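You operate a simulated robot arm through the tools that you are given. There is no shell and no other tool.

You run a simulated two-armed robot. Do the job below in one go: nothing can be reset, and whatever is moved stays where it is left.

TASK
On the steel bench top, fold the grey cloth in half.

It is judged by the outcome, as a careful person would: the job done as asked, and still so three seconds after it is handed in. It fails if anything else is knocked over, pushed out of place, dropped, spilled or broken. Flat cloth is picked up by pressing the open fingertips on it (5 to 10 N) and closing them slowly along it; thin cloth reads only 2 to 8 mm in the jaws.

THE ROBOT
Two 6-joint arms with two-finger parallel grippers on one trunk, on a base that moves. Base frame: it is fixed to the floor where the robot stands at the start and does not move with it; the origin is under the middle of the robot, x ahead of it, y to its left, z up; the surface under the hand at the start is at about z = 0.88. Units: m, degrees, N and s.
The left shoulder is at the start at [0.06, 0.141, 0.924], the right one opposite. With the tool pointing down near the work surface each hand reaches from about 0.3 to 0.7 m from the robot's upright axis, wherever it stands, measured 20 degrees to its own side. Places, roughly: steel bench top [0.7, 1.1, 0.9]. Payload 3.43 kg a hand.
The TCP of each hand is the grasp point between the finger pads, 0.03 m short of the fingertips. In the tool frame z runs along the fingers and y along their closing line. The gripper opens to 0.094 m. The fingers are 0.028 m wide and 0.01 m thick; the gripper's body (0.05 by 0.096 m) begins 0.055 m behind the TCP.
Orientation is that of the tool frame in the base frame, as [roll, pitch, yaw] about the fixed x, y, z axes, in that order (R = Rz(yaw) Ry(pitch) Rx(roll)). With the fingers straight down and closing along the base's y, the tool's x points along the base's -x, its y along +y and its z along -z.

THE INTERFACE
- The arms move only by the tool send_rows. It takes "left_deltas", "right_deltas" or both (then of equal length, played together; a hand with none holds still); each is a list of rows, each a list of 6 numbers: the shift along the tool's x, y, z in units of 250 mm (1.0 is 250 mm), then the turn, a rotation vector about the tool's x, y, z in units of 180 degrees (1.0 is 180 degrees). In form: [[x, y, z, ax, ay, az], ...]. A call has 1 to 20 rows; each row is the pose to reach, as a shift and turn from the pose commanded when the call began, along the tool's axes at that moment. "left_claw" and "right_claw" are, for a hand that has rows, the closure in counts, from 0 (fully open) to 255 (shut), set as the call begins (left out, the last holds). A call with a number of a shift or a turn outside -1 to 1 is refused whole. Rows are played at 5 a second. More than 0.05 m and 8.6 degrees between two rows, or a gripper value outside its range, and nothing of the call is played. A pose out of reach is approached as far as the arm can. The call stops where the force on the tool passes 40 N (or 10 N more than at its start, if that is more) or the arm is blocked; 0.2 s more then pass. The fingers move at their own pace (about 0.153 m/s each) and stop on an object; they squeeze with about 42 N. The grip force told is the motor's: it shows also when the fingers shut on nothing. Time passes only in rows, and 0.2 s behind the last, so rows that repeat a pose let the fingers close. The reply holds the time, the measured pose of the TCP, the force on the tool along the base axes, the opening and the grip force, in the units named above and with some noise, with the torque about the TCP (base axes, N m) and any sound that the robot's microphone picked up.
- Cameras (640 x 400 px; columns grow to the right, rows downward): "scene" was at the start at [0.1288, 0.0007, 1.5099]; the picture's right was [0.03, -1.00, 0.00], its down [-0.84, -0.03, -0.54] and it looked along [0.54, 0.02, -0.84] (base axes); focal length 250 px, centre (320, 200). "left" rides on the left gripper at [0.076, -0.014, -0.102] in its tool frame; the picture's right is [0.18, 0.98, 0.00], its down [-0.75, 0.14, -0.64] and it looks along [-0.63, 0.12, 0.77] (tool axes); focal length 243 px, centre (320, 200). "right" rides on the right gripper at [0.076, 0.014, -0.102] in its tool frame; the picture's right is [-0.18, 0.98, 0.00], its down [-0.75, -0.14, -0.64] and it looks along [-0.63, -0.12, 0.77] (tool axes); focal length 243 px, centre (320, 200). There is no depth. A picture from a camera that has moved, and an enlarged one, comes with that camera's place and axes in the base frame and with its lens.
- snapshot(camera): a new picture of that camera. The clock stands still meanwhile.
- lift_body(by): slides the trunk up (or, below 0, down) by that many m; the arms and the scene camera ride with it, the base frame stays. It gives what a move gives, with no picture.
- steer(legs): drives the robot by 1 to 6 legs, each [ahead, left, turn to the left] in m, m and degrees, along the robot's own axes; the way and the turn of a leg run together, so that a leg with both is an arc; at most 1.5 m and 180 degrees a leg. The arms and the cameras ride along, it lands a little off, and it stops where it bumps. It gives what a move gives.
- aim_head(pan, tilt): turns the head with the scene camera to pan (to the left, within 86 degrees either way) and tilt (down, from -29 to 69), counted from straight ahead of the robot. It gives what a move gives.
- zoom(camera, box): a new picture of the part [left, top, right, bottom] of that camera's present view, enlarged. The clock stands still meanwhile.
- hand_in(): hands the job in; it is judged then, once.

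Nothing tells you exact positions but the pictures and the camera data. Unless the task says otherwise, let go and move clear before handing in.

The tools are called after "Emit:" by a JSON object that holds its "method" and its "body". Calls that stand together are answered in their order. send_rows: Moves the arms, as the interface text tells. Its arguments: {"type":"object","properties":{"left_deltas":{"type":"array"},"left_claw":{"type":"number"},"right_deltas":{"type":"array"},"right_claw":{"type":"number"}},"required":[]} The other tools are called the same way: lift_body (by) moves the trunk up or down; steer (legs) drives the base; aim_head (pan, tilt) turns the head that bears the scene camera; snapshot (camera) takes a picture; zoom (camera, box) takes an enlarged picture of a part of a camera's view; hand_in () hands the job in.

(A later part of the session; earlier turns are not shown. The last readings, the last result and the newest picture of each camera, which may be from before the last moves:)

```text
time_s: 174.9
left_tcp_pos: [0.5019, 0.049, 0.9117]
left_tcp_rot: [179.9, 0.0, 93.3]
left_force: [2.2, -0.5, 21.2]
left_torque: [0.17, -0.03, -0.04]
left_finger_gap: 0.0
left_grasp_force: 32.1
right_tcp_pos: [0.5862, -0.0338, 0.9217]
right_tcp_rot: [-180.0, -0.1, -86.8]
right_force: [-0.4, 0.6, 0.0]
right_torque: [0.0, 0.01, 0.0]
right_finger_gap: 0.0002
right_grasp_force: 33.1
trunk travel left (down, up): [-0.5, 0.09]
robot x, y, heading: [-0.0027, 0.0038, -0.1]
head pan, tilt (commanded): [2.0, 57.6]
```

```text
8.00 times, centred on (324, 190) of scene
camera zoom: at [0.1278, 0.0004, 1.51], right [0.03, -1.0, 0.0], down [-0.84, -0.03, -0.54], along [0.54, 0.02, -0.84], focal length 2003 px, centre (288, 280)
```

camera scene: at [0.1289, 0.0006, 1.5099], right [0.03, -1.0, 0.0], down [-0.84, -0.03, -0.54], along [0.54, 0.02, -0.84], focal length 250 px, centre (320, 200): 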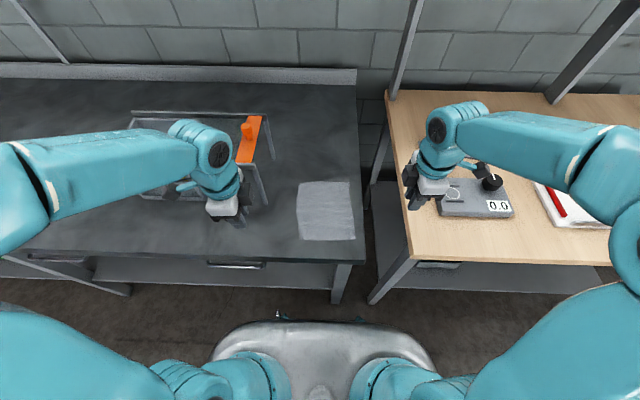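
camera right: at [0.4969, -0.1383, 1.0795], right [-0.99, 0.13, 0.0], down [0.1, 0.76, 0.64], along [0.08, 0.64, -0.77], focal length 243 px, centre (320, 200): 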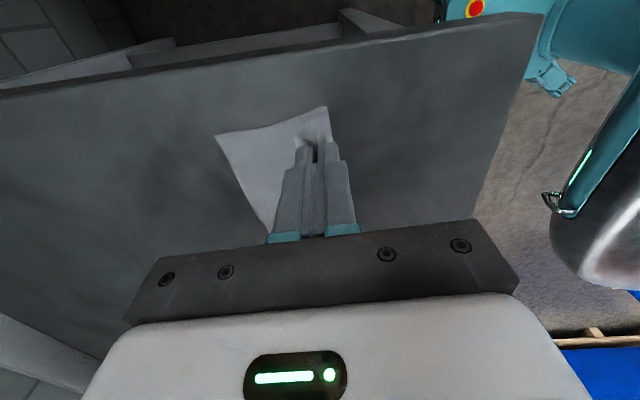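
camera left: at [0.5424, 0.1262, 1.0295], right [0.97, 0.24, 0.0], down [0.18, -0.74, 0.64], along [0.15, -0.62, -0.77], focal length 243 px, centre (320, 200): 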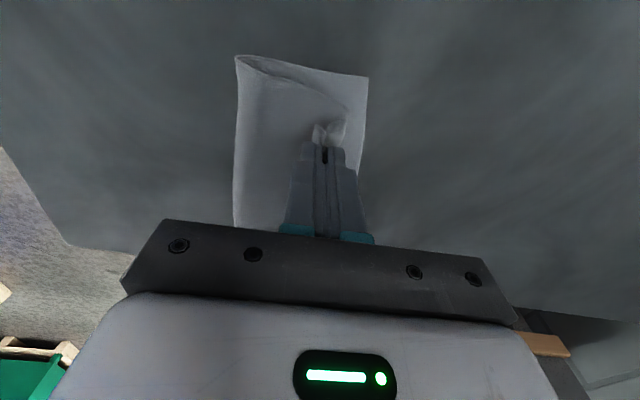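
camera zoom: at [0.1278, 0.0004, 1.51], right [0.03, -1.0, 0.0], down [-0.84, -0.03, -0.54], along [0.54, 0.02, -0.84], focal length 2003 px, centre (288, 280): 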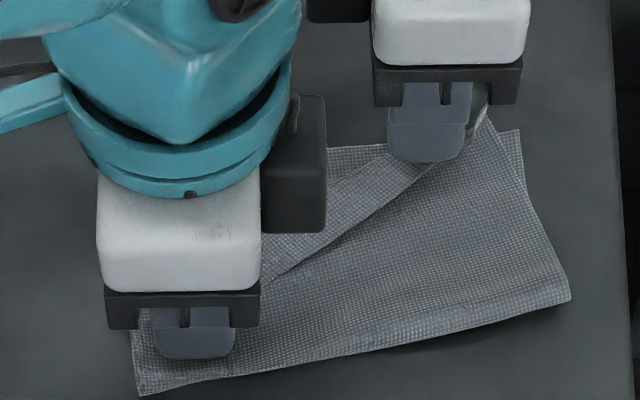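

The right corner has flipped forward and lands within a centimetre of the bottom corner. I'll raise the right hand and see how it settles.

Emit:
{"method": "send_rows", "body": {"right_deltas": [[-0.002, -0.012, -0.02, 0, 0, 0], [-0.003, -0.02, -0.06, 0, 0, 0], [-0.003, -0.02, -0.12, 0, 0, 0], [-0.003, -0.02, -0.2, 0, 0, 0], [-0.003, -0.02, -0.2, 0, 0, 0]]}}

Emit:
{"method": "zoom", "body": {"camera": "right", "box": [160, 20, 480, 220]}}

Emit:
{"method": "zoom", "body": {"camera": "scene", "box": [284, 165, 364, 215]}}

```text
time_s: 176.1
left_tcp_pos: [0.5011, 0.0501, 0.912]
left_tcp_rot: [179.8, 0.0, 93.2]
left_force: [3.1, -1.3, 20.5]
left_torque: [0.13, -0.04, -0.02]
left_finger_gap: 0.0
left_grasp_force: 33.1
right_tcp_pos: [0.5901, -0.0339, 0.9713]
right_tcp_rot: [-180.0, -0.1, -86.7]
right_force: [0.7, 0.2, -0.3]
right_torque: [0.03, 0.01, -0.01]
right_finger_gap: 0.0
right_grasp_force: 33.3
trunk travel left (down, up): [-0.5, 0.09]
robot x, y, heading: [0.0027, 0.0005, -0.1]
head pan, tilt (commanded): [2.0, 57.6]
```

```text
2.00 times, centred on (320, 120) of right
camera zoom: at [0.5809, -0.1095, 1.0724], right [-0.99, 0.13, 0.0], down [0.1, 0.76, 0.64], along [0.08, 0.64, -0.77], focal length 485 px, centre (320, 360)
```

zoom: 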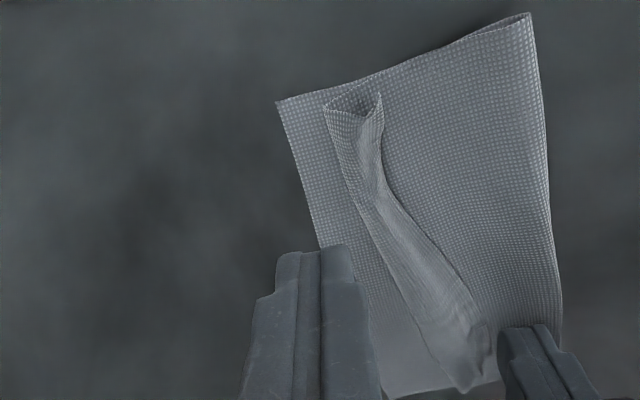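

```text
8.00 times, centred on (324, 190) of scene
camera zoom: at [0.1277, 0.0004, 1.51], right [0.03, -1.0, 0.0], down [-0.84, -0.03, -0.54], along [0.54, 0.02, -0.84], focal length 2003 px, centre (288, 280)
```

zoom: 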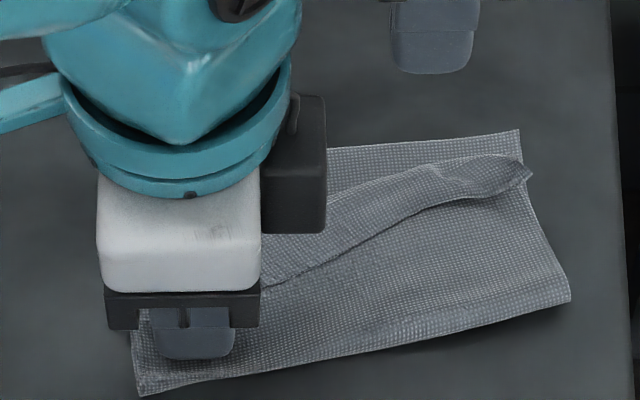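

The strip sprang partly back once released, but it's now much shorter (about 14 mm). I'll redo the push on the right, and this time come down on top of the flipped edge and hold it flat there.

Emit:
{"method": "send_rows", "body": {"left_deltas": [[0, 0, -0.002, 0, 0, 0], [0, 0, -0.002, 0, 0, 0], [0, 0, -0.002, 0, 0, 0], [0, 0, -0.002, 0, 0, 0], [0, 0, -0.002, 0, 0, 0], [0, 0, -0.002, 0, 0, 0], [0, 0, -0.002, 0, 0, 0]], "right_deltas": [[0.01, 0.05, -0.02, 0, 0, 0], [0.02, 0.1, -0.02, 0, 0, 0], [0.0283, 0.1462, -0.02, 0, 0, 0], [0.0283, 0.1462, 0.08, 0, 0, 0], [0.0283, 0.1462, 0.16, 0, 0, 0], [0.0283, 0.1462, 0.218, 0, 0, 0], [0.0283, 0.1462, 0.218, 0, 0, 0]]}}

Emit:
{"method": "zoom", "body": {"camera": "right", "box": [160, 20, 480, 220]}}

```text
time_s: 177.7
left_tcp_pos: [0.5022, 0.0495, 0.9124]
left_tcp_rot: [179.9, 0.1, 93.2]
left_force: [-1.9, -0.6, 13.6]
left_torque: [0.1, 0.06, 0.01]
left_finger_gap: 0.0004
left_grasp_force: 32.6
right_tcp_pos: [0.5548, -0.0402, 0.9156]
right_tcp_rot: [179.9, 0.0, -86.8]
right_force: [0.5, 0.3, -0.6]
right_torque: [0.0, -0.01, 0.01]
right_finger_gap: 0.0
right_grasp_force: 32.7
trunk travel left (down, up): [-0.5, 0.09]
robot x, y, heading: [0.0014, -0.0052, 0.0]
head pan, tilt (commanded): [2.0, 57.6]
```

```text
2.00 times, centred on (320, 120) of right
camera zoom: at [0.5459, -0.1177, 1.0176], right [-0.99, 0.13, 0.0], down [0.1, 0.76, 0.64], along [0.08, 0.64, -0.77], focal length 485 px, centre (320, 360)
```

zoom: 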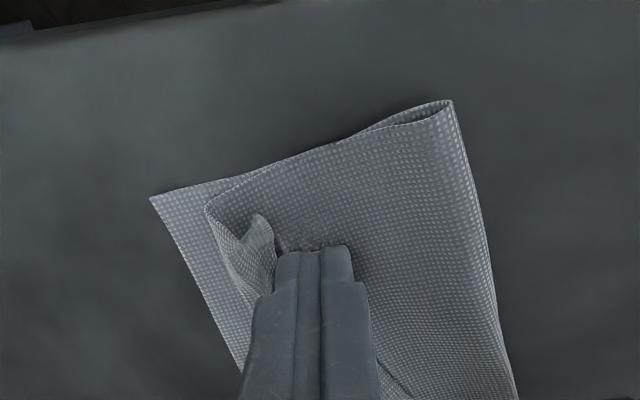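

Emit:
{"method": "send_rows", "body": {"right_deltas": [[-0.0053, -0.0315, 0, 0, 0, 0], [-0.0106, -0.063, 0, 0, 0, 0], [-0.0158, -0.0946, -0.004, 0, 0, 0], [-0.0211, -0.1261, -0.014, 0, 0, 0], [-0.0264, -0.1576, -0.022, 0, 0, 0], [-0.0304, -0.1812, -0.02, 0, 0, 0], [-0.0304, -0.1812, -0.006, 0, 0, 0], [-0.0304, -0.1812, 0.006, 0, 0, 0], [-0.0304, -0.1812, 0.006, 0, 0, 0]]}}

Emit:
{"method": "zoom", "body": {"camera": "right", "box": [160, 20, 480, 220]}}

Emit:
{"method": "zoom", "body": {"camera": "scene", "box": [284, 165, 364, 215]}}

```text
time_s: 179.7
left_tcp_pos: [0.5028, 0.0476, 0.9119]
left_tcp_rot: [179.9, -0.1, 93.2]
left_force: [-0.9, 0.2, 9.5]
left_torque: [0.08, 0.07, 0.01]
left_finger_gap: 0.0
left_grasp_force: 32.9
right_tcp_pos: [0.5999, -0.0319, 0.9136]
right_tcp_rot: [179.9, 0.0, -86.8]
right_force: [0.7, -0.5, 0.0]
right_torque: [0.02, 0.0, 0.02]
right_finger_gap: 0.0002
right_grasp_force: 32.3
trunk travel left (down, up): [-0.5, 0.09]
robot x, y, heading: [-0.0021, 0.0041, -0.0]
head pan, tilt (commanded): [2.0, 57.6]
```

```text
2.00 times, centred on (320, 120) of right
camera zoom: at [0.5906, -0.1082, 1.0165], right [-0.99, 0.13, 0.0], down [0.1, 0.76, 0.64], along [0.08, 0.64, -0.77], focal length 485 px, centre (320, 360)
```

zoom: 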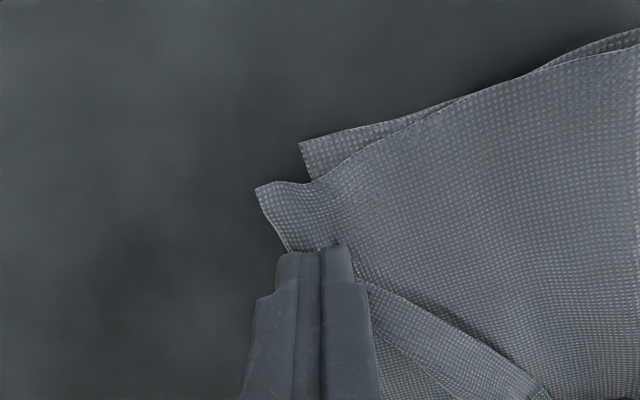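

```text
8.00 times, centred on (324, 190) of scene
camera zoom: at [0.1282, 0.0006, 1.51], right [0.03, -1.0, 0.0], down [-0.84, -0.03, -0.54], along [0.54, 0.02, -0.84], focal length 2003 px, centre (288, 280)
```

zoom: 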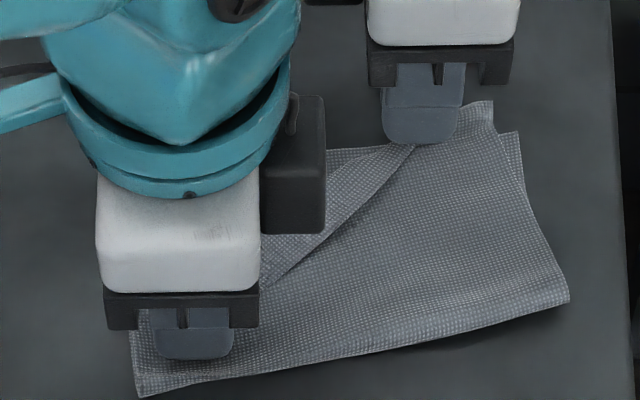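

The right corner is fully over now. I'll press it down as the new pin, then ease the left fingertips off the flap and push the left part of the strip forward the same way.

Emit:
{"method": "send_rows", "body": {"right_deltas": [[0, 0, 0.005, 0, 0, 0], [0, 0, 0.009, 0, 0, 0], [0, 0, 0.009, 0, 0, 0]]}}

Emit:
{"method": "send_rows", "body": {"right_deltas": [[0, 0, 0.002, 0, 0, 0], [0, 0, 0.003, 0, 0, 0], [0, 0, 0.003, 0, 0, 0]]}}

```text
time_s: 180.5
left_tcp_pos: [0.5021, 0.0497, 0.9116]
left_tcp_rot: [179.9, 0.0, 93.2]
left_force: [-2.5, 0.2, 8.6]
left_torque: [0.04, 0.06, 0.01]
left_finger_gap: 0.0
left_grasp_force: 32.9
right_tcp_pos: [0.6004, -0.032, 0.913]
right_tcp_rot: [180.0, 0.1, -86.7]
right_force: [-0.1, -0.8, 2.0]
right_torque: [-0.03, 0.0, -0.03]
right_finger_gap: 0.0001
right_grasp_force: 32.4
trunk travel left (down, up): [-0.5, 0.09]
robot x, y, heading: [-0.0004, 0.0004, 0.0]
head pan, tilt (commanded): [2.0, 57.6]
```

```text
time_s: 181.3
left_tcp_pos: [0.5028, 0.0503, 0.9104]
left_tcp_rot: [180.0, 0.0, 93.2]
left_force: [-1.7, 0.6, 6.7]
left_torque: [0.08, 0.06, -0.02]
left_finger_gap: 0.0
left_grasp_force: 32.6
right_tcp_pos: [0.6007, -0.0313, 0.9132]
right_tcp_rot: [-179.9, -0.1, -86.8]
right_force: [-0.2, 0.4, 3.1]
right_torque: [0.0, 0.04, -0.01]
right_finger_gap: 0.0
right_grasp_force: 33.4
trunk travel left (down, up): [-0.5, 0.09]
robot x, y, heading: [0.0001, -0.0002, 0.0]
head pan, tilt (commanded): [2.0, 57.6]
```

Emit:
{"method": "send_rows", "body": {"left_deltas": [[0, 0, 0, 0, 0, 0], [0, 0, 0, 0, 0, 0], [0, 0, -0.006, 0, 0, 0], [0, 0, -0.012, 0, 0, 0], [0, 0, -0.012, 0, 0, 0]], "right_deltas": [[0, 0, 0.002, 0, 0, 0], [0, 0, 0.0035, 0, 0, 0], [0, 0, 0.0035, 0, 0, 0], [0, 0, 0.0035, 0, 0, 0], [0, 0, 0.0035, 0, 0, 0]]}}

Emit:
{"method": "zoom", "body": {"camera": "left", "box": [160, 20, 480, 220]}}

```text
time_s: 182.5
left_tcp_pos: [0.5017, 0.0494, 0.9141]
left_tcp_rot: [179.9, 0.0, 93.1]
left_force: [-0.2, 0.7, 0.2]
left_torque: [-0.04, -0.01, 0.02]
left_finger_gap: 0.0
left_grasp_force: 33.2
right_tcp_pos: [0.5998, -0.0312, 0.9115]
right_tcp_rot: [-179.8, 0.0, -86.9]
right_force: [2.1, -1.6, 16.2]
right_torque: [0.01, 0.11, 0.04]
right_finger_gap: 0.0
right_grasp_force: 33.2
trunk travel left (down, up): [-0.5, 0.09]
robot x, y, heading: [-0.0039, -0.003, 0.0]
head pan, tilt (commanded): [2.0, 57.6]
```

```text
2.00 times, centred on (320, 120) of left
camera zoom: at [0.4845, 0.1246, 1.0168], right [0.97, 0.24, 0.0], down [0.18, -0.74, 0.64], along [0.15, -0.62, -0.77], focal length 485 px, centre (320, 360)
```

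zoom: 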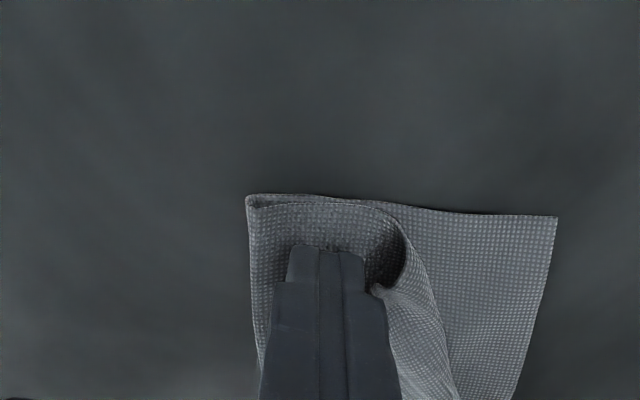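

The left fingertip sits in the crook behind the strip. With the right pinned at 16 N, I'll push straight forward.

Emit:
{"method": "send_rows", "body": {"left_deltas": [[-0.001, 0.024, 0, 0, 0, 0], [-0.003, 0.048, 0, 0, 0, 0], [-0.004, 0.072, 0, 0, 0, 0], [-0.006, 0.1, 0, 0, 0, 0], [-0.006, 0.1, 0, 0, 0, 0]]}}

Emit:
{"method": "zoom", "body": {"camera": "left", "box": [160, 20, 480, 220]}}

Emit:
{"method": "zoom", "body": {"camera": "scene", "box": [284, 165, 364, 215]}}

```text
time_s: 183.7
left_tcp_pos: [0.5274, 0.0491, 0.9147]
left_tcp_rot: [179.9, 0.0, 93.2]
left_force: [-0.9, 0.2, 0.3]
left_torque: [0.0, 0.0, 0.05]
left_finger_gap: 0.0
left_grasp_force: 33.0
right_tcp_pos: [0.5999, -0.0313, 0.9116]
right_tcp_rot: [-179.8, 0.0, -86.9]
right_force: [3.1, -0.5, 23.5]
right_torque: [0.07, 0.06, 0.0]
right_finger_gap: 0.0
right_grasp_force: 33.1
trunk travel left (down, up): [-0.5, 0.09]
robot x, y, heading: [-0.0034, -0.0035, -0.0]
head pan, tilt (commanded): [2.0, 57.6]
```

```text
2.00 times, centred on (320, 120) of left
camera zoom: at [0.5094, 0.1245, 1.0176], right [0.97, 0.24, 0.0], down [0.18, -0.74, 0.64], along [0.15, -0.62, -0.77], focal length 485 px, centre (320, 360)
```

zoom: 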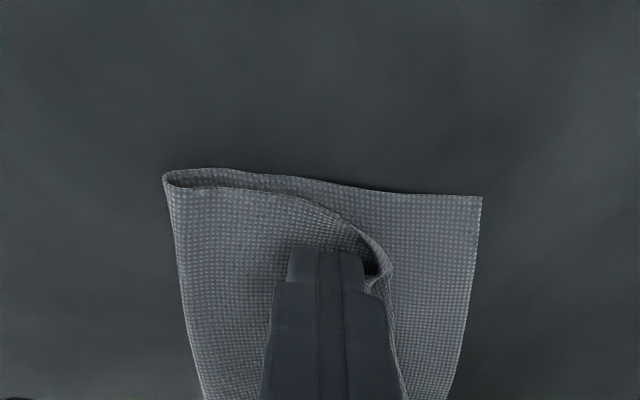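

```text
8.00 times, centred on (324, 190) of scene
camera zoom: at [0.1272, 0.0007, 1.5101], right [0.03, -1.0, 0.0], down [-0.84, -0.03, -0.54], along [0.54, 0.02, -0.84], focal length 2003 px, centre (288, 280)
```

zoom: 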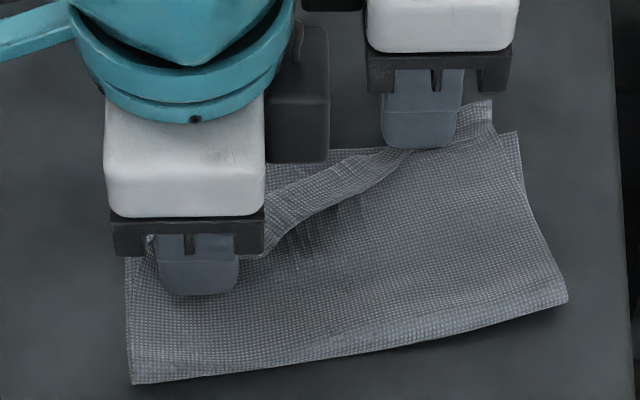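

The left side of the strip is rolling over too. I'll keep pushing.

Emit:
{"method": "send_rows", "body": {"left_deltas": [[-0.001, 0.024, 0, 0, 0, 0], [-0.003, 0.048, 0, 0, 0, 0], [-0.004, 0.072, -0.004, 0, 0, 0], [-0.006, 0.096, -0.01, 0, 0, 0], [-0.006, 0.096, -0.01, 0, 0, 0]]}}

Emit:
{"method": "zoom", "body": {"camera": "left", "box": [160, 20, 480, 220]}}

Emit:
{"method": "zoom", "body": {"camera": "scene", "box": [284, 165, 364, 215]}}

```text
time_s: 184.9
left_tcp_pos: [0.552, 0.049, 0.9189]
left_tcp_rot: [179.9, 0.2, 93.1]
left_force: [-0.4, -0.9, 0.2]
left_torque: [0.03, 0.02, 0.0]
left_finger_gap: 0.0001
left_grasp_force: 33.4
right_tcp_pos: [0.5987, -0.0322, 0.911]
right_tcp_rot: [-179.8, 0.0, -86.9]
right_force: [3.6, -0.4, 25.4]
right_torque: [0.07, 0.07, -0.03]
right_finger_gap: 0.0
right_grasp_force: 33.0
trunk travel left (down, up): [-0.5, 0.09]
robot x, y, heading: [-0.0019, 0.0009, -0.0]
head pan, tilt (commanded): [2.0, 57.6]
```

```text
2.00 times, centred on (320, 120) of left
camera zoom: at [0.5337, 0.1241, 1.0205], right [0.97, 0.24, 0.0], down [0.18, -0.74, 0.64], along [0.15, -0.62, -0.77], focal length 485 px, centre (320, 360)
```

zoom: 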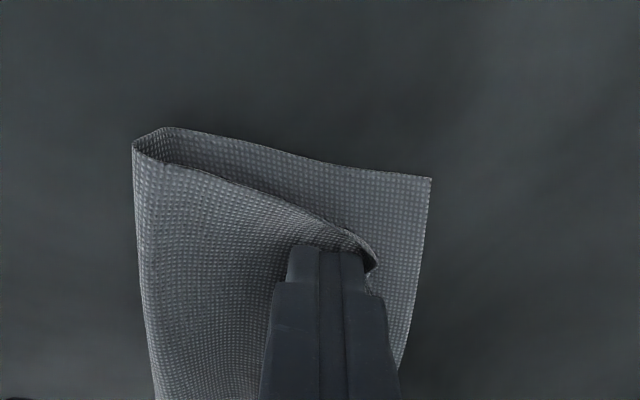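

```text
8.00 times, centred on (324, 190) of scene
camera zoom: at [0.1271, 0.0008, 1.5101], right [0.03, -1.0, 0.0], down [-0.84, -0.03, -0.54], along [0.54, 0.02, -0.84], focal length 2003 px, centre (288, 280)
```

zoom: 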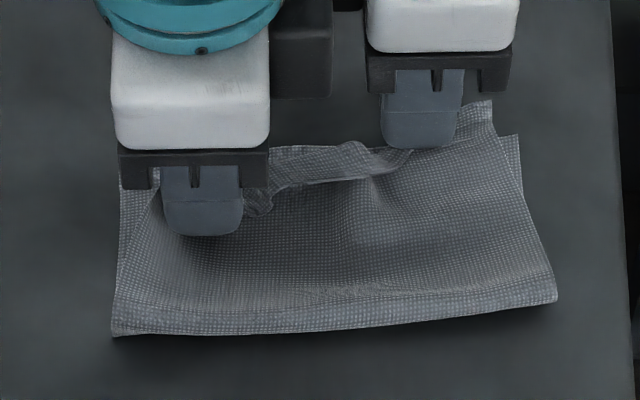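

The left strip is now upright against the fingertip. I'll rise slightly, carry it past vertical and press it down ahead.

Emit:
{"method": "send_rows", "body": {"left_deltas": [[-0.001, 0.024, -0.016, 0, 0, 0], [-0.003, 0.048, -0.024, 0, 0, 0], [-0.004, 0.072, -0.024, 0, 0, 0], [-0.005, 0.096, -0.016, 0, 0, 0], [-0.005, 0.1, 0.004, 0, 0, 0], [-0.005, 0.1, 0.02, 0, 0, 0], [-0.005, 0.1, 0.02, 0, 0, 0]]}}

Emit:
{"method": "zoom", "body": {"camera": "left", "box": [160, 20, 480, 220]}}

Emit:
{"method": "zoom", "body": {"camera": "scene", "box": [284, 165, 364, 215]}}

```text
time_s: 185.7
left_tcp_pos: [0.5679, 0.0483, 0.922]
left_tcp_rot: [-179.5, -0.2, 92.5]
left_force: [0.3, -0.5, 0.2]
left_torque: [0.03, 0.01, 0.04]
left_finger_gap: 0.0
left_grasp_force: 33.2
right_tcp_pos: [0.6034, -0.0321, 0.9104]
right_tcp_rot: [-179.4, 0.2, -87.3]
right_force: [-2.0, 0.2, 14.3]
right_torque: [0.12, 0.18, 0.02]
right_finger_gap: 0.0
right_grasp_force: 33.4
trunk travel left (down, up): [-0.5, 0.09]
robot x, y, heading: [0.0027, 0.0005, 0.1]
head pan, tilt (commanded): [2.0, 57.6]
stopped in row 3 (left hand): the force on the tool passed its limit at 48 N (the readings are from after the stop); the commanded pose is now the measured one
```

```text
2.00 times, centred on (320, 120) of left
camera zoom: at [0.5503, 0.1234, 1.0248], right [0.97, 0.23, -0.01], down [0.18, -0.75, 0.64], along [0.14, -0.62, -0.77], focal length 485 px, centre (320, 360)
```

zoom: 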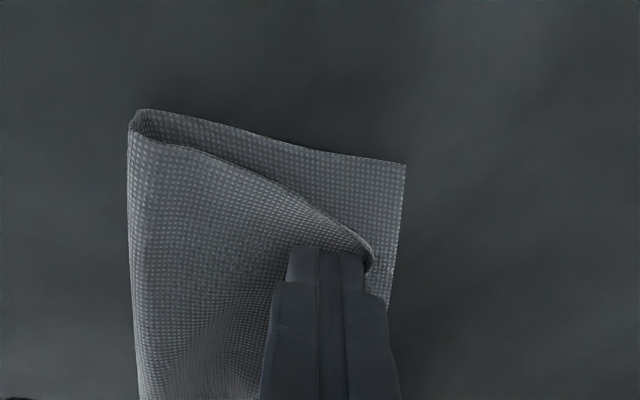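

```text
8.00 times, centred on (324, 190) of scene
camera zoom: at [0.13, 0.0002, 1.5095], right [0.03, -1.0, 0.0], down [-0.84, -0.03, -0.54], along [0.53, 0.02, -0.84], focal length 2003 px, centre (288, 280)
```

zoom: 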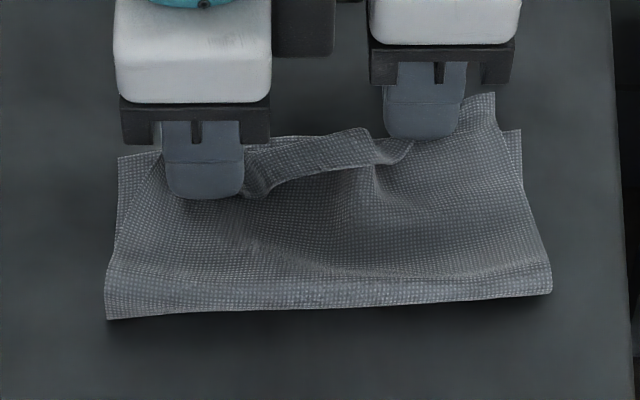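

The left hand stopped at a force limit: the two wrist housings touched each other (nothing else was hit). I'll back the left hand off, raise it, and shift it 12 mm left before continuing.

Emit:
{"method": "send_rows", "body": {"left_deltas": [[0.004, -0.024, -0.04, 0, 0, 0], [0.012, -0.048, -0.08, 0, 0, 0], [0.03, -0.06, -0.1, 0, 0, 0], [0.05, -0.06, -0.1, 0, 0, 0], [0.05, -0.06, -0.1, 0, 0, 0]]}}

Emit:
{"method": "zoom", "body": {"camera": "left", "box": [160, 20, 480, 220]}}

Emit:
{"method": "zoom", "body": {"camera": "scene", "box": [274, 150, 370, 210]}}

Emit:
{"method": "snapshot", "body": {"camera": "scene"}}

```text
time_s: 186.9
left_tcp_pos: [0.5496, 0.061, 0.9487]
left_tcp_rot: [-179.6, -0.2, 92.8]
left_force: [-0.4, -0.7, 0.4]
left_torque: [-0.01, 0.03, -0.02]
left_finger_gap: 0.0
left_grasp_force: 33.3
right_tcp_pos: [0.6021, -0.0333, 0.9109]
right_tcp_rot: [-179.4, 0.1, -87.4]
right_force: [3.3, 0.3, 20.2]
right_torque: [0.1, 0.04, -0.02]
right_finger_gap: 0.0002
right_grasp_force: 33.2
trunk travel left (down, up): [-0.5, 0.09]
robot x, y, heading: [-0.0013, -0.001, 0.2]
head pan, tilt (commanded): [2.0, 57.6]
```

```text
2.00 times, centred on (320, 120) of left
camera zoom: at [0.5332, 0.1359, 1.0506], right [0.97, 0.23, -0.01], down [0.18, -0.75, 0.64], along [0.14, -0.62, -0.77], focal length 485 px, centre (320, 360)
```

zoom: 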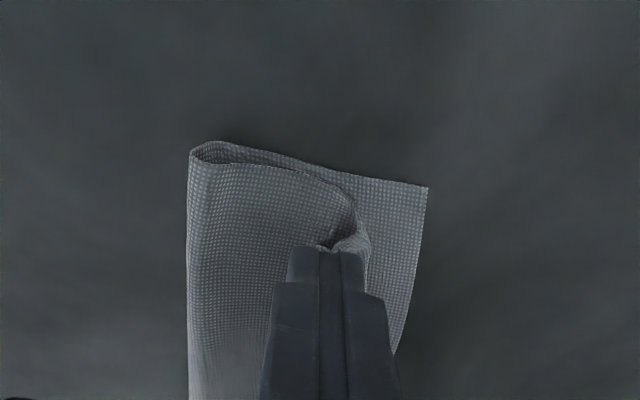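

```text
6.67 times, centred on (322, 180) of scene
camera zoom: at [0.1275, 0.0009, 1.5101], right [0.03, -1.0, 0.0], down [-0.84, -0.03, -0.54], along [0.54, 0.02, -0.84], focal length 1669 px, centre (307, 333)
```

zoom: 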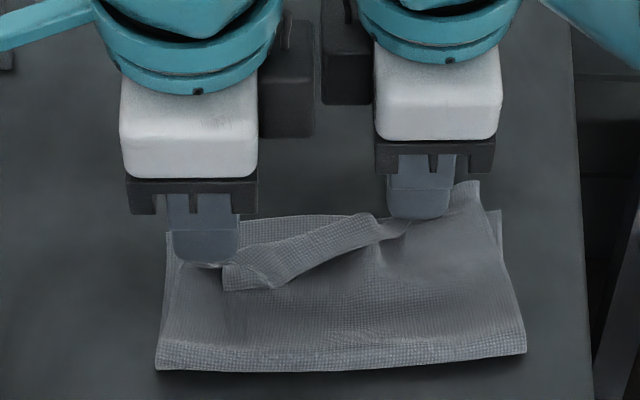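

```text
taken
camera scene: at [0.1275, 0.0009, 1.5101], right [0.03, -1.0, 0.0], down [-0.84, -0.03, -0.54], along [0.54, 0.02, -0.84], focal length 250 px, centre (320, 200)
```

scene: 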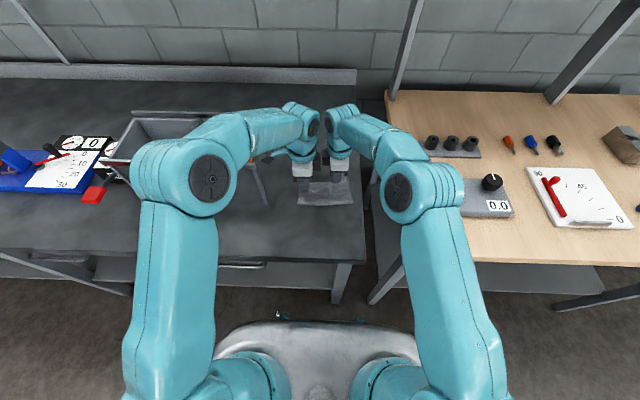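

The remaining curl is only the left and middle part, 10–15 mm wide. I'll place the left fingertip just behind it at y = 0.06, a little higher this time.

Emit:
{"method": "send_rows", "body": {"left_deltas": [[0, -0.03, 0, 0, 0, 0], [0, -0.062, 0, 0, 0, 0], [0, -0.062, 0.06, 0, 0, 0], [0, -0.062, 0.11, 0, 0, 0], [0, -0.062, 0.118, 0, 0, 0], [0, -0.062, 0.118, 0, 0, 0]]}}

Emit:
{"method": "zoom", "body": {"camera": "left", "box": [160, 20, 480, 220]}}

```text
time_s: 188.3
left_tcp_pos: [0.5333, 0.0598, 0.9183]
left_tcp_rot: [-179.5, -0.2, 92.7]
left_force: [-0.4, 0.0, -1.2]
left_torque: [0.0, 0.0, -0.01]
left_finger_gap: 0.0
left_grasp_force: 33.2
right_tcp_pos: [0.601, -0.0329, 0.9121]
right_tcp_rot: [-179.5, 0.1, -87.3]
right_force: [2.6, 0.9, 24.8]
right_torque: [0.13, 0.1, -0.02]
right_finger_gap: 0.0001
right_grasp_force: 33.3
trunk travel left (down, up): [-0.5, 0.09]
robot x, y, heading: [-0.0035, 0.0033, 0.2]
head pan, tilt (commanded): [2.0, 57.6]
```

```text
2.00 times, centred on (320, 120) of left
camera zoom: at [0.5176, 0.135, 1.0214], right [0.97, 0.23, -0.01], down [0.18, -0.75, 0.64], along [0.14, -0.62, -0.77], focal length 485 px, centre (320, 360)
```

zoom: 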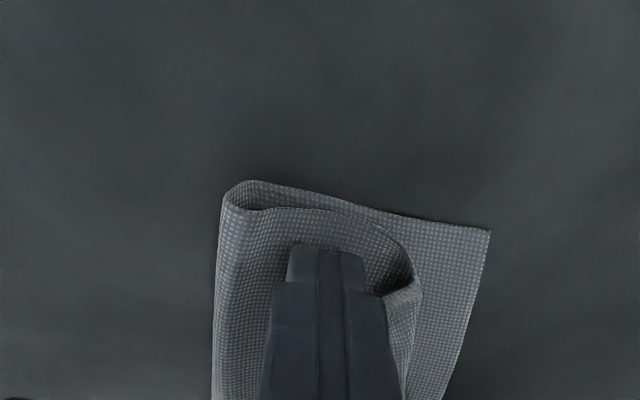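

The fingertip is behind the curl. I'll push forward and rise over it, then press down.

Emit:
{"method": "send_rows", "body": {"left_deltas": [[-0.0015, 0.032, 0, 0, 0, 0], [-0.003, 0.064, -0.01, 0, 0, 0], [-0.004, 0.088, -0.02, 0, 0, 0], [-0.005, 0.112, -0.024, 0, 0, 0], [-0.006, 0.136, -0.02, 0, 0, 0], [-0.0075, 0.16, -0.01, 0, 0, 0], [-0.0075, 0.16, 0.008, 0, 0, 0], [-0.0075, 0.16, 0.016, 0, 0, 0]]}}

Emit:
{"method": "zoom", "body": {"camera": "left", "box": [160, 20, 480, 220]}}

Emit:
{"method": "zoom", "body": {"camera": "scene", "box": [274, 150, 370, 210]}}

```text
time_s: 190.1
left_tcp_pos: [0.5738, 0.0595, 0.914]
left_tcp_rot: [-179.5, -0.2, 92.8]
left_force: [-0.4, 0.8, 0.1]
left_torque: [-0.01, 0.0, -0.02]
left_finger_gap: 0.0001
left_grasp_force: 32.6
right_tcp_pos: [0.6017, -0.0335, 0.911]
right_tcp_rot: [-179.5, 0.1, -87.3]
right_force: [2.8, 0.8, 24.4]
right_torque: [0.13, 0.09, 0.0]
right_finger_gap: 0.0
right_grasp_force: 32.6
trunk travel left (down, up): [-0.5, 0.09]
robot x, y, heading: [-0.0047, 0.0026, -0.0]
head pan, tilt (commanded): [2.0, 57.6]
```

```text
2.00 times, centred on (320, 120) of left
camera zoom: at [0.5574, 0.1347, 1.0179], right [0.97, 0.23, -0.01], down [0.18, -0.75, 0.64], along [0.14, -0.62, -0.77], focal length 485 px, centre (320, 360)
```

zoom: 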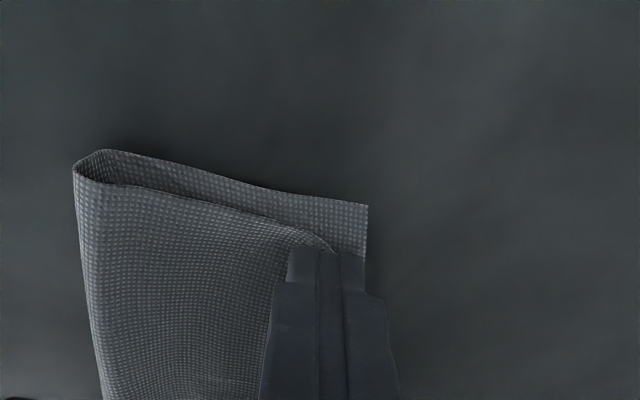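

```text
6.67 times, centred on (322, 180) of scene
camera zoom: at [0.1269, 0.0009, 1.5101], right [0.03, -1.0, 0.0], down [-0.84, -0.03, -0.54], along [0.54, 0.02, -0.84], focal length 1669 px, centre (307, 333)
```

zoom: 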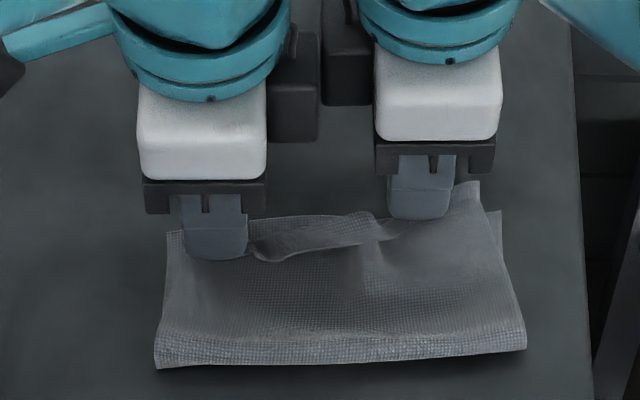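

Both corners are now flipped forward and under the fingertips; only a narrow curl remains mid-edge. I'll press the left down, then draw the right end outward to stretch the edge straight.

Emit:
{"method": "send_rows", "body": {"left_deltas": [[0, 0, 0.005, 0, 0, 0], [0, 0, 0.01, 0, 0, 0], [0, 0, 0.01, 0, 0, 0]]}}

Emit:
{"method": "send_rows", "body": {"left_deltas": [[0, 0, 0.002, 0, 0, 0], [0, 0, 0.004, 0, 0, 0], [0, 0, 0.004, 0, 0, 0]]}}

```text
time_s: 190.9
left_tcp_pos: [0.5738, 0.0585, 0.9124]
left_tcp_rot: [-179.4, -0.1, 92.6]
left_force: [-0.4, 0.5, 0.2]
left_torque: [-0.04, -0.01, 0.0]
left_finger_gap: 0.0
left_grasp_force: 33.3
right_tcp_pos: [0.6013, -0.0336, 0.9116]
right_tcp_rot: [-179.5, 0.2, -87.3]
right_force: [2.6, 0.2, 24.9]
right_torque: [0.13, 0.11, -0.01]
right_finger_gap: 0.0001
right_grasp_force: 33.8
trunk travel left (down, up): [-0.5, 0.09]
robot x, y, heading: [-0.0003, -0.0015, -0.2]
head pan, tilt (commanded): [2.0, 57.6]
```

```text
time_s: 191.7
left_tcp_pos: [0.5743, 0.059, 0.9114]
left_tcp_rot: [-179.7, 0.0, 92.7]
left_force: [1.2, -0.8, 8.3]
left_torque: [-0.07, -0.03, 0.05]
left_finger_gap: 0.0
left_grasp_force: 32.4
right_tcp_pos: [0.6014, -0.0327, 0.9111]
right_tcp_rot: [-179.5, 0.2, -87.3]
right_force: [4.3, 0.5, 22.8]
right_torque: [0.12, 0.05, 0.0]
right_finger_gap: 0.0001
right_grasp_force: 33.4
trunk travel left (down, up): [-0.5, 0.09]
robot x, y, heading: [0.0004, -0.0002, -0.3]
head pan, tilt (commanded): [2.0, 57.6]
```

Emit:
{"method": "send_rows", "body": {"left_deltas": [[0, 0, 0.0008, 0, 0, 0], [0, 0, 0.0008, 0, 0, 0], [0, 0, 0.0008, 0, 0, 0], [0, 0, 0.0008, 0, 0, 0], [0, 0, 0.0008, 0, 0, 0]], "right_deltas": [[0.008, 0.002, -0.0015, 0, 0, 0], [0.016, 0.004, -0.0015, 0, 0, 0], [0.026, 0.006, -0.0015, 0, 0, 0], [0.036, 0.008, -0.0015, 0, 0, 0], [0.036, 0.008, -0.0015, 0, 0, 0]]}}

Emit:
{"method": "zoom", "body": {"camera": "scene", "box": [274, 150, 370, 210]}}

Emit:
{"method": "zoom", "body": {"camera": "right", "box": [160, 20, 480, 220]}}

```text
time_s: 192.9
left_tcp_pos: [0.5733, 0.0593, 0.9118]
left_tcp_rot: [-179.6, 0.0, 92.7]
left_force: [1.4, -3.8, 15.3]
left_torque: [-0.27, -0.07, 0.03]
left_finger_gap: 0.0002
left_grasp_force: 32.7
right_tcp_pos: [0.5989, -0.041, 0.9113]
right_tcp_rot: [-179.4, 0.1, -87.3]
right_force: [0.8, 6.5, 16.9]
right_torque: [0.31, 0.1, -0.09]
right_finger_gap: 0.0002
right_grasp_force: 32.7
trunk travel left (down, up): [-0.5, 0.09]
robot x, y, heading: [0.0046, 0.0011, -0.1]
head pan, tilt (commanded): [2.0, 57.6]
```

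```text
6.67 times, centred on (322, 180) of scene
camera zoom: at [0.126, 0.001, 1.5102], right [0.03, -1.0, 0.0], down [-0.84, -0.03, -0.54], along [0.54, 0.02, -0.84], focal length 1669 px, centre (307, 333)
```

zoom: 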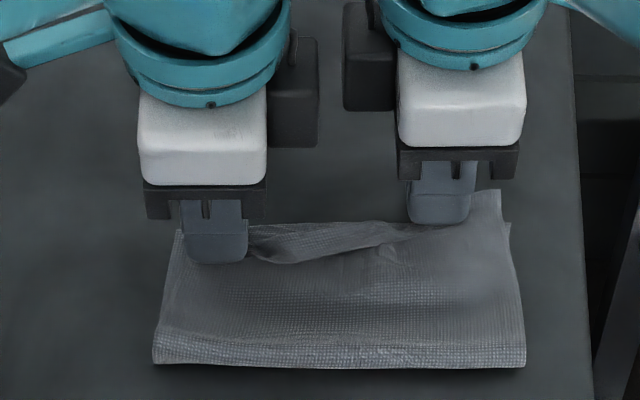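

```text
2.00 times, centred on (320, 120) of right
camera zoom: at [0.5879, -0.1185, 1.0133], right [-0.99, 0.14, -0.01], down [0.1, 0.76, 0.64], along [0.09, 0.64, -0.76], focal length 485 px, centre (320, 360)
```

zoom: 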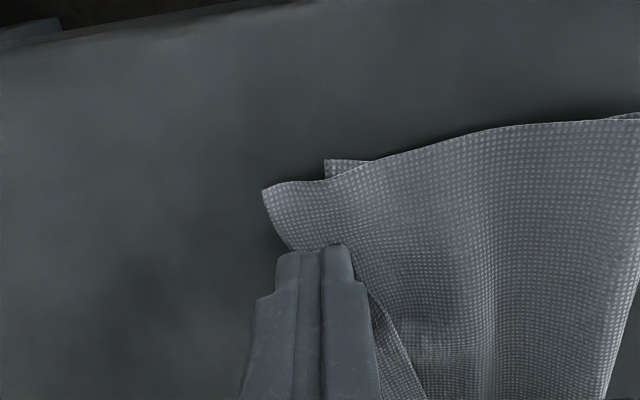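

The stretch is working; the remaining curl is small. I'll look more closely.

Emit:
{"method": "zoom", "body": {"camera": "scene", "box": [290, 170, 354, 210]}}

Emit:
{"method": "zoom", "body": {"camera": "left", "box": [160, 20, 480, 220]}}

```text
10.00 times, centred on (322, 190) of scene
camera zoom: at [0.126, 0.001, 1.5102], right [0.03, -1.0, 0.0], down [-0.84, -0.03, -0.54], along [0.54, 0.02, -0.84], focal length 2504 px, centre (300, 300)
```

zoom: 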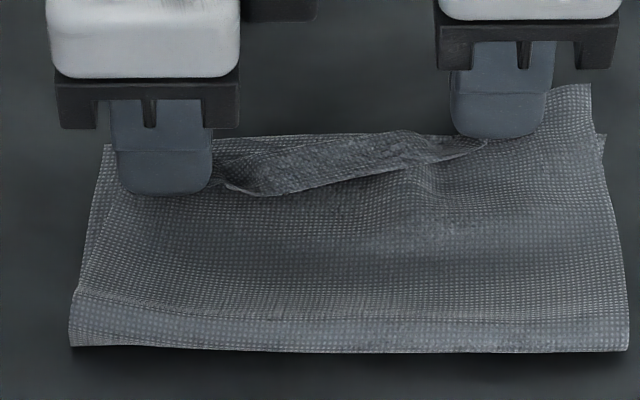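

```text
2.00 times, centred on (320, 120) of left
camera zoom: at [0.5569, 0.1348, 1.0147], right [0.97, 0.23, -0.01], down [0.18, -0.75, 0.64], along [0.14, -0.62, -0.77], focal length 485 px, centre (320, 360)
```

zoom: 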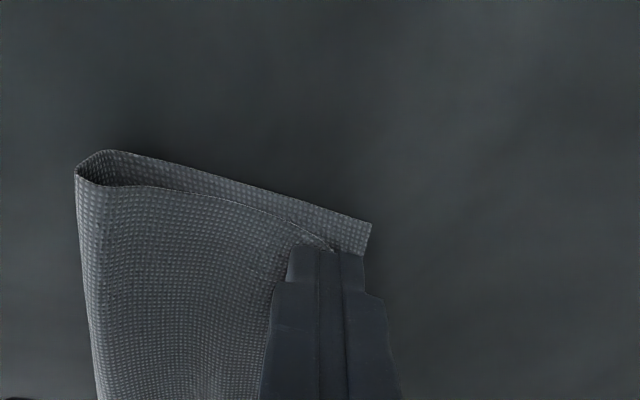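

A 15 mm curl remains between the hands. I'll lift the left fingertip, move it about 1 cm towards the middle behind that curl, and push it over as well while the right keeps its pin.

Emit:
{"method": "send_rows", "body": {"left_deltas": [[0, 0, -0.05, 0, 0, 0], [0, 0, -0.1, 0, 0, 0], [-0.01, -0.06, -0.1, 0, 0, 0], [-0.025, -0.12, -0.1, 0, 0, 0], [-0.036, -0.15, -0.06, 0, 0, 0], [-0.036, -0.15, -0.02, 0, 0, 0], [-0.036, -0.15, 0.0, 0, 0, 0], [-0.036, -0.15, 0.0, 0, 0, 0]]}}

Emit:
{"method": "zoom", "body": {"camera": "scene", "box": [290, 170, 354, 210]}}

Emit:
{"method": "zoom", "body": {"camera": "left", "box": [160, 20, 480, 220]}}

```text
time_s: 194.7
left_tcp_pos: [0.5361, 0.0496, 0.9107]
left_tcp_rot: [-179.6, -0.1, 92.8]
left_force: [-1.4, -0.5, 1.6]
left_torque: [0.01, 0.01, -0.04]
left_finger_gap: 0.0
left_grasp_force: 33.4
right_tcp_pos: [0.599, -0.0425, 0.9106]
right_tcp_rot: [-179.4, 0.1, -87.2]
right_force: [-1.3, -1.1, 20.1]
right_torque: [0.09, 0.21, -0.03]
right_finger_gap: 0.0
right_grasp_force: 33.2
trunk travel left (down, up): [-0.5, 0.09]
robot x, y, heading: [0.0005, 0.0028, 0.1]
head pan, tilt (commanded): [2.0, 57.6]
```

```text
10.00 times, centred on (322, 190) of scene
camera zoom: at [0.1267, 0.0007, 1.5102], right [0.03, -1.0, 0.0], down [-0.84, -0.03, -0.54], along [0.54, 0.02, -0.84], focal length 2504 px, centre (300, 300)
```

zoom: 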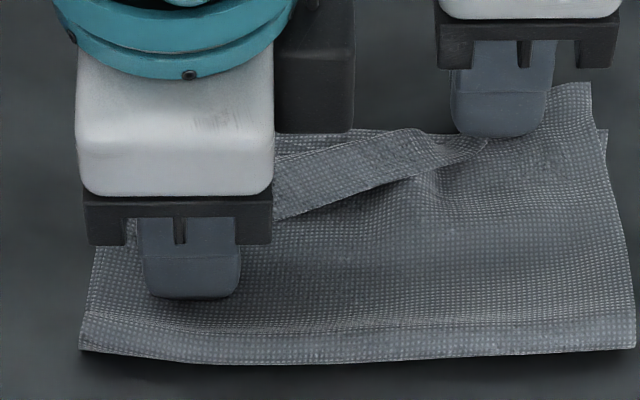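

```text
2.00 times, centred on (320, 120) of left
camera zoom: at [0.5201, 0.1241, 1.0142], right [0.97, 0.23, -0.01], down [0.18, -0.75, 0.64], along [0.14, -0.62, -0.77], focal length 485 px, centre (320, 360)
```

zoom: 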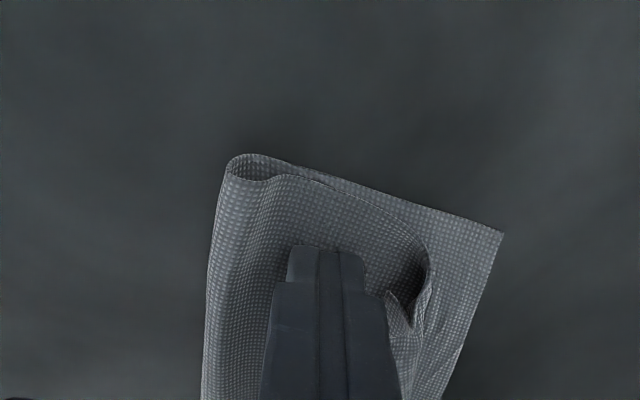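

The left corner had only been squashed, not flipped, so it came back. On the right, a long low push worked. I'll do the same on the left: stay low and push further until the corner visibly goes over.

Emit:
{"method": "send_rows", "body": {"left_deltas": [[0, 0, -0.016, 0, 0, 0], [-0.0015, 0.03, -0.016, 0, 0, 0], [-0.003, 0.06, -0.016, 0, 0, 0], [-0.0045, 0.09, -0.016, 0, 0, 0], [-0.006, 0.12, -0.016, 0, 0, 0], [-0.0075, 0.15, -0.016, 0, 0, 0], [-0.0075, 0.15, -0.016, 0, 0, 0]]}}

Emit:
{"method": "zoom", "body": {"camera": "scene", "box": [290, 170, 354, 210]}}

Emit:
{"method": "zoom", "body": {"camera": "left", "box": [160, 20, 480, 220]}}

```text
time_s: 196.0
left_tcp_pos: [0.5653, 0.0472, 0.9128]
left_tcp_rot: [-179.0, -0.3, 92.1]
left_force: [0.1, -0.1, -0.2]
left_torque: [0.0, 0.04, -0.01]
left_finger_gap: 0.0
left_grasp_force: 33.4
right_tcp_pos: [0.6034, -0.0428, 0.9117]
right_tcp_rot: [-178.9, 0.2, -87.9]
right_force: [-1.8, 0.7, 13.8]
right_torque: [0.08, 0.24, 0.01]
right_finger_gap: 0.0
right_grasp_force: 32.9
trunk travel left (down, up): [-0.5, 0.09]
robot x, y, heading: [0.0029, 0.0003, -0.0]
head pan, tilt (commanded): [2.0, 57.6]
stopped in row 6 (left hand): the force on the tool passed its limit at 52 N (the readings are from after the stop); the commanded pose is now the measured one
```

```text
10.00 times, centred on (322, 190) of scene
camera zoom: at [0.1296, 0.0004, 1.5096], right [0.03, -1.0, 0.0], down [-0.84, -0.03, -0.54], along [0.54, 0.02, -0.84], focal length 2504 px, centre (300, 300)
```

zoom: 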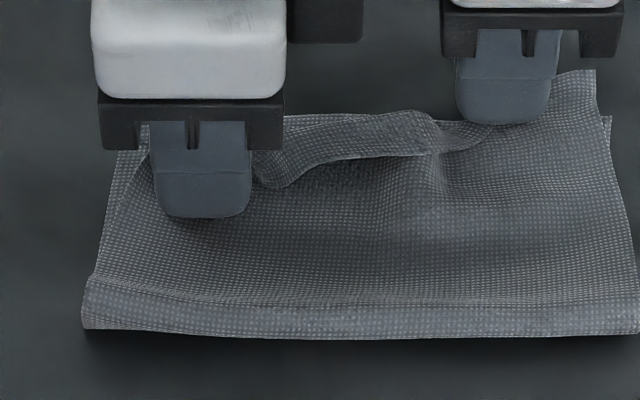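

```text
2.00 times, centred on (320, 120) of left
camera zoom: at [0.551, 0.1217, 1.0164], right [0.98, 0.22, -0.02], down [0.18, -0.75, 0.63], along [0.13, -0.62, -0.77], focal length 485 px, centre (320, 360)
```

zoom: 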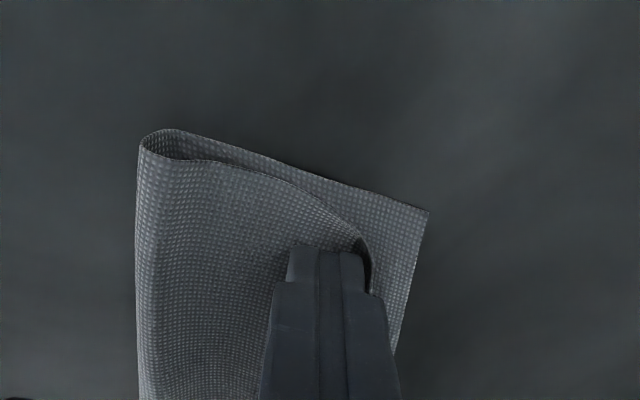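

The wrists touched again, so both hands can't work this close at different depths. New plan: each hand can pin and push by itself, with the rear finger holding the flap near the fold while the front finger opens forward against the strip. I'll raise both hands and check the cloth first.

Emit:
{"method": "send_rows", "body": {"left_deltas": [[0, -0.04, -0.03, 0, 0, 0], [0, -0.1, -0.08, 0, 0, 0], [0.02, -0.16, -0.16, 0, 0, 0], [0.04, -0.24, -0.24, 0, 0, 0], [0.04, -0.36, -0.3, 0, 0, 0], [0.04, -0.46, -0.3, 0, 0, 0]]}}

Emit:
{"method": "send_rows", "body": {"right_deltas": [[0, 0, -0.04, 0, 0, 0], [0.01, 0.02, -0.12, 0, 0, 0], [0.03, 0.08, -0.22, 0, 0, 0], [0.05, 0.2, -0.3, 0, 0, 0], [0.05, 0.34, -0.3, 0, 0, 0], [0.05, 0.48, -0.3, 0, 0, 0]]}}

Emit:
{"method": "zoom", "body": {"camera": "scene", "box": [284, 165, 364, 215]}}

Emit:
{"method": "zoom", "body": {"camera": "left", "box": [180, 0, 500, 200]}}

Emit:
{"method": "zoom", "body": {"camera": "right", "box": [140, 0, 460, 200]}}

```text
time_s: 197.4
left_tcp_pos: [0.4514, 0.0546, 0.992]
left_tcp_rot: [-179.0, -0.3, 92.1]
left_force: [0.0, -0.6, -0.2]
left_torque: [0.01, -0.01, 0.0]
left_finger_gap: 0.0
left_grasp_force: 32.9
right_tcp_pos: [0.6009, -0.0449, 0.9121]
right_tcp_rot: [-179.0, 0.2, -87.9]
right_force: [0.9, -0.2, 22.3]
right_torque: [0.12, 0.12, -0.02]
right_finger_gap: 0.0
right_grasp_force: 33.1
trunk travel left (down, up): [-0.5, 0.09]
robot x, y, heading: [-0.0003, 0.0, 0.1]
head pan, tilt (commanded): [2.0, 57.6]
```

```text
time_s: 198.8
left_tcp_pos: [0.4515, 0.0549, 0.9925]
left_tcp_rot: [-179.0, -0.3, 92.2]
left_force: [0.3, 0.0, -0.1]
left_torque: [0.02, -0.03, 0.01]
left_finger_gap: 0.0001
left_grasp_force: 32.6
right_tcp_pos: [0.4815, -0.0586, 0.9842]
right_tcp_rot: [-179.0, 0.1, -88.0]
right_force: [-0.4, 0.6, 1.2]
right_torque: [0.0, 0.02, 0.02]
right_finger_gap: 0.0002
right_grasp_force: 33.3
trunk travel left (down, up): [-0.5, 0.09]
robot x, y, heading: [-0.0026, 0.0015, -0.1]
head pan, tilt (commanded): [2.0, 57.6]
```

```text
8.00 times, centred on (324, 190) of scene
camera zoom: at [0.1273, 0.0005, 1.51], right [0.04, -1.0, 0.0], down [-0.84, -0.03, -0.54], along [0.54, 0.02, -0.84], focal length 2003 px, centre (288, 280)
```

zoom: 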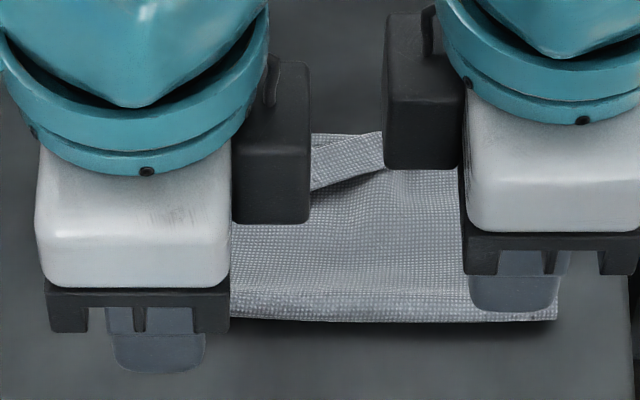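

```text
2.00 times, centred on (340, 100) of left
camera zoom: at [0.4362, 0.1292, 1.0946], right [0.98, 0.22, -0.02], down [0.18, -0.75, 0.64], along [0.13, -0.62, -0.77], focal length 485 px, centre (280, 400)
```

zoom: 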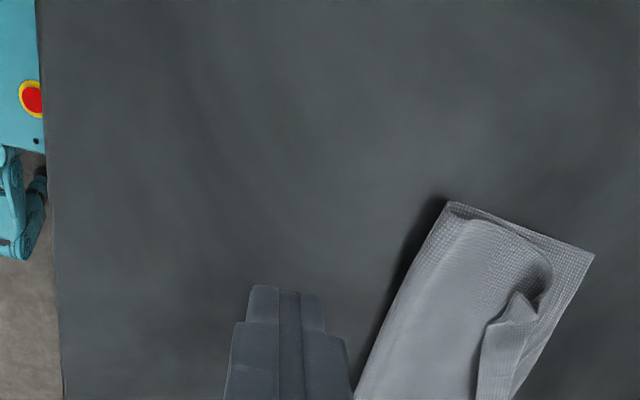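

```text
2.00 times, centred on (300, 100) of right
camera zoom: at [0.4691, -0.1352, 1.0848], right [-0.99, 0.15, -0.02], down [0.1, 0.76, 0.65], along [0.11, 0.64, -0.76], focal length 485 px, centre (360, 400)
```

zoom: 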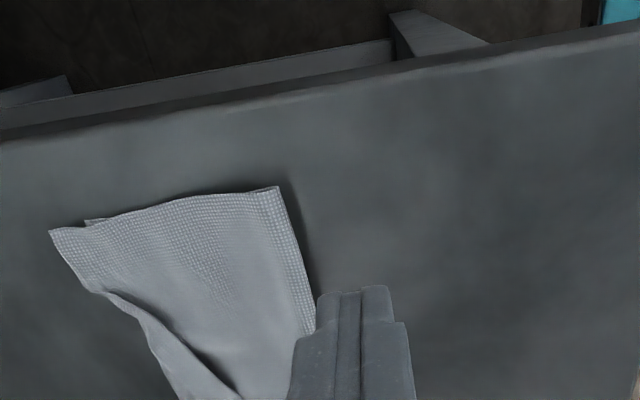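

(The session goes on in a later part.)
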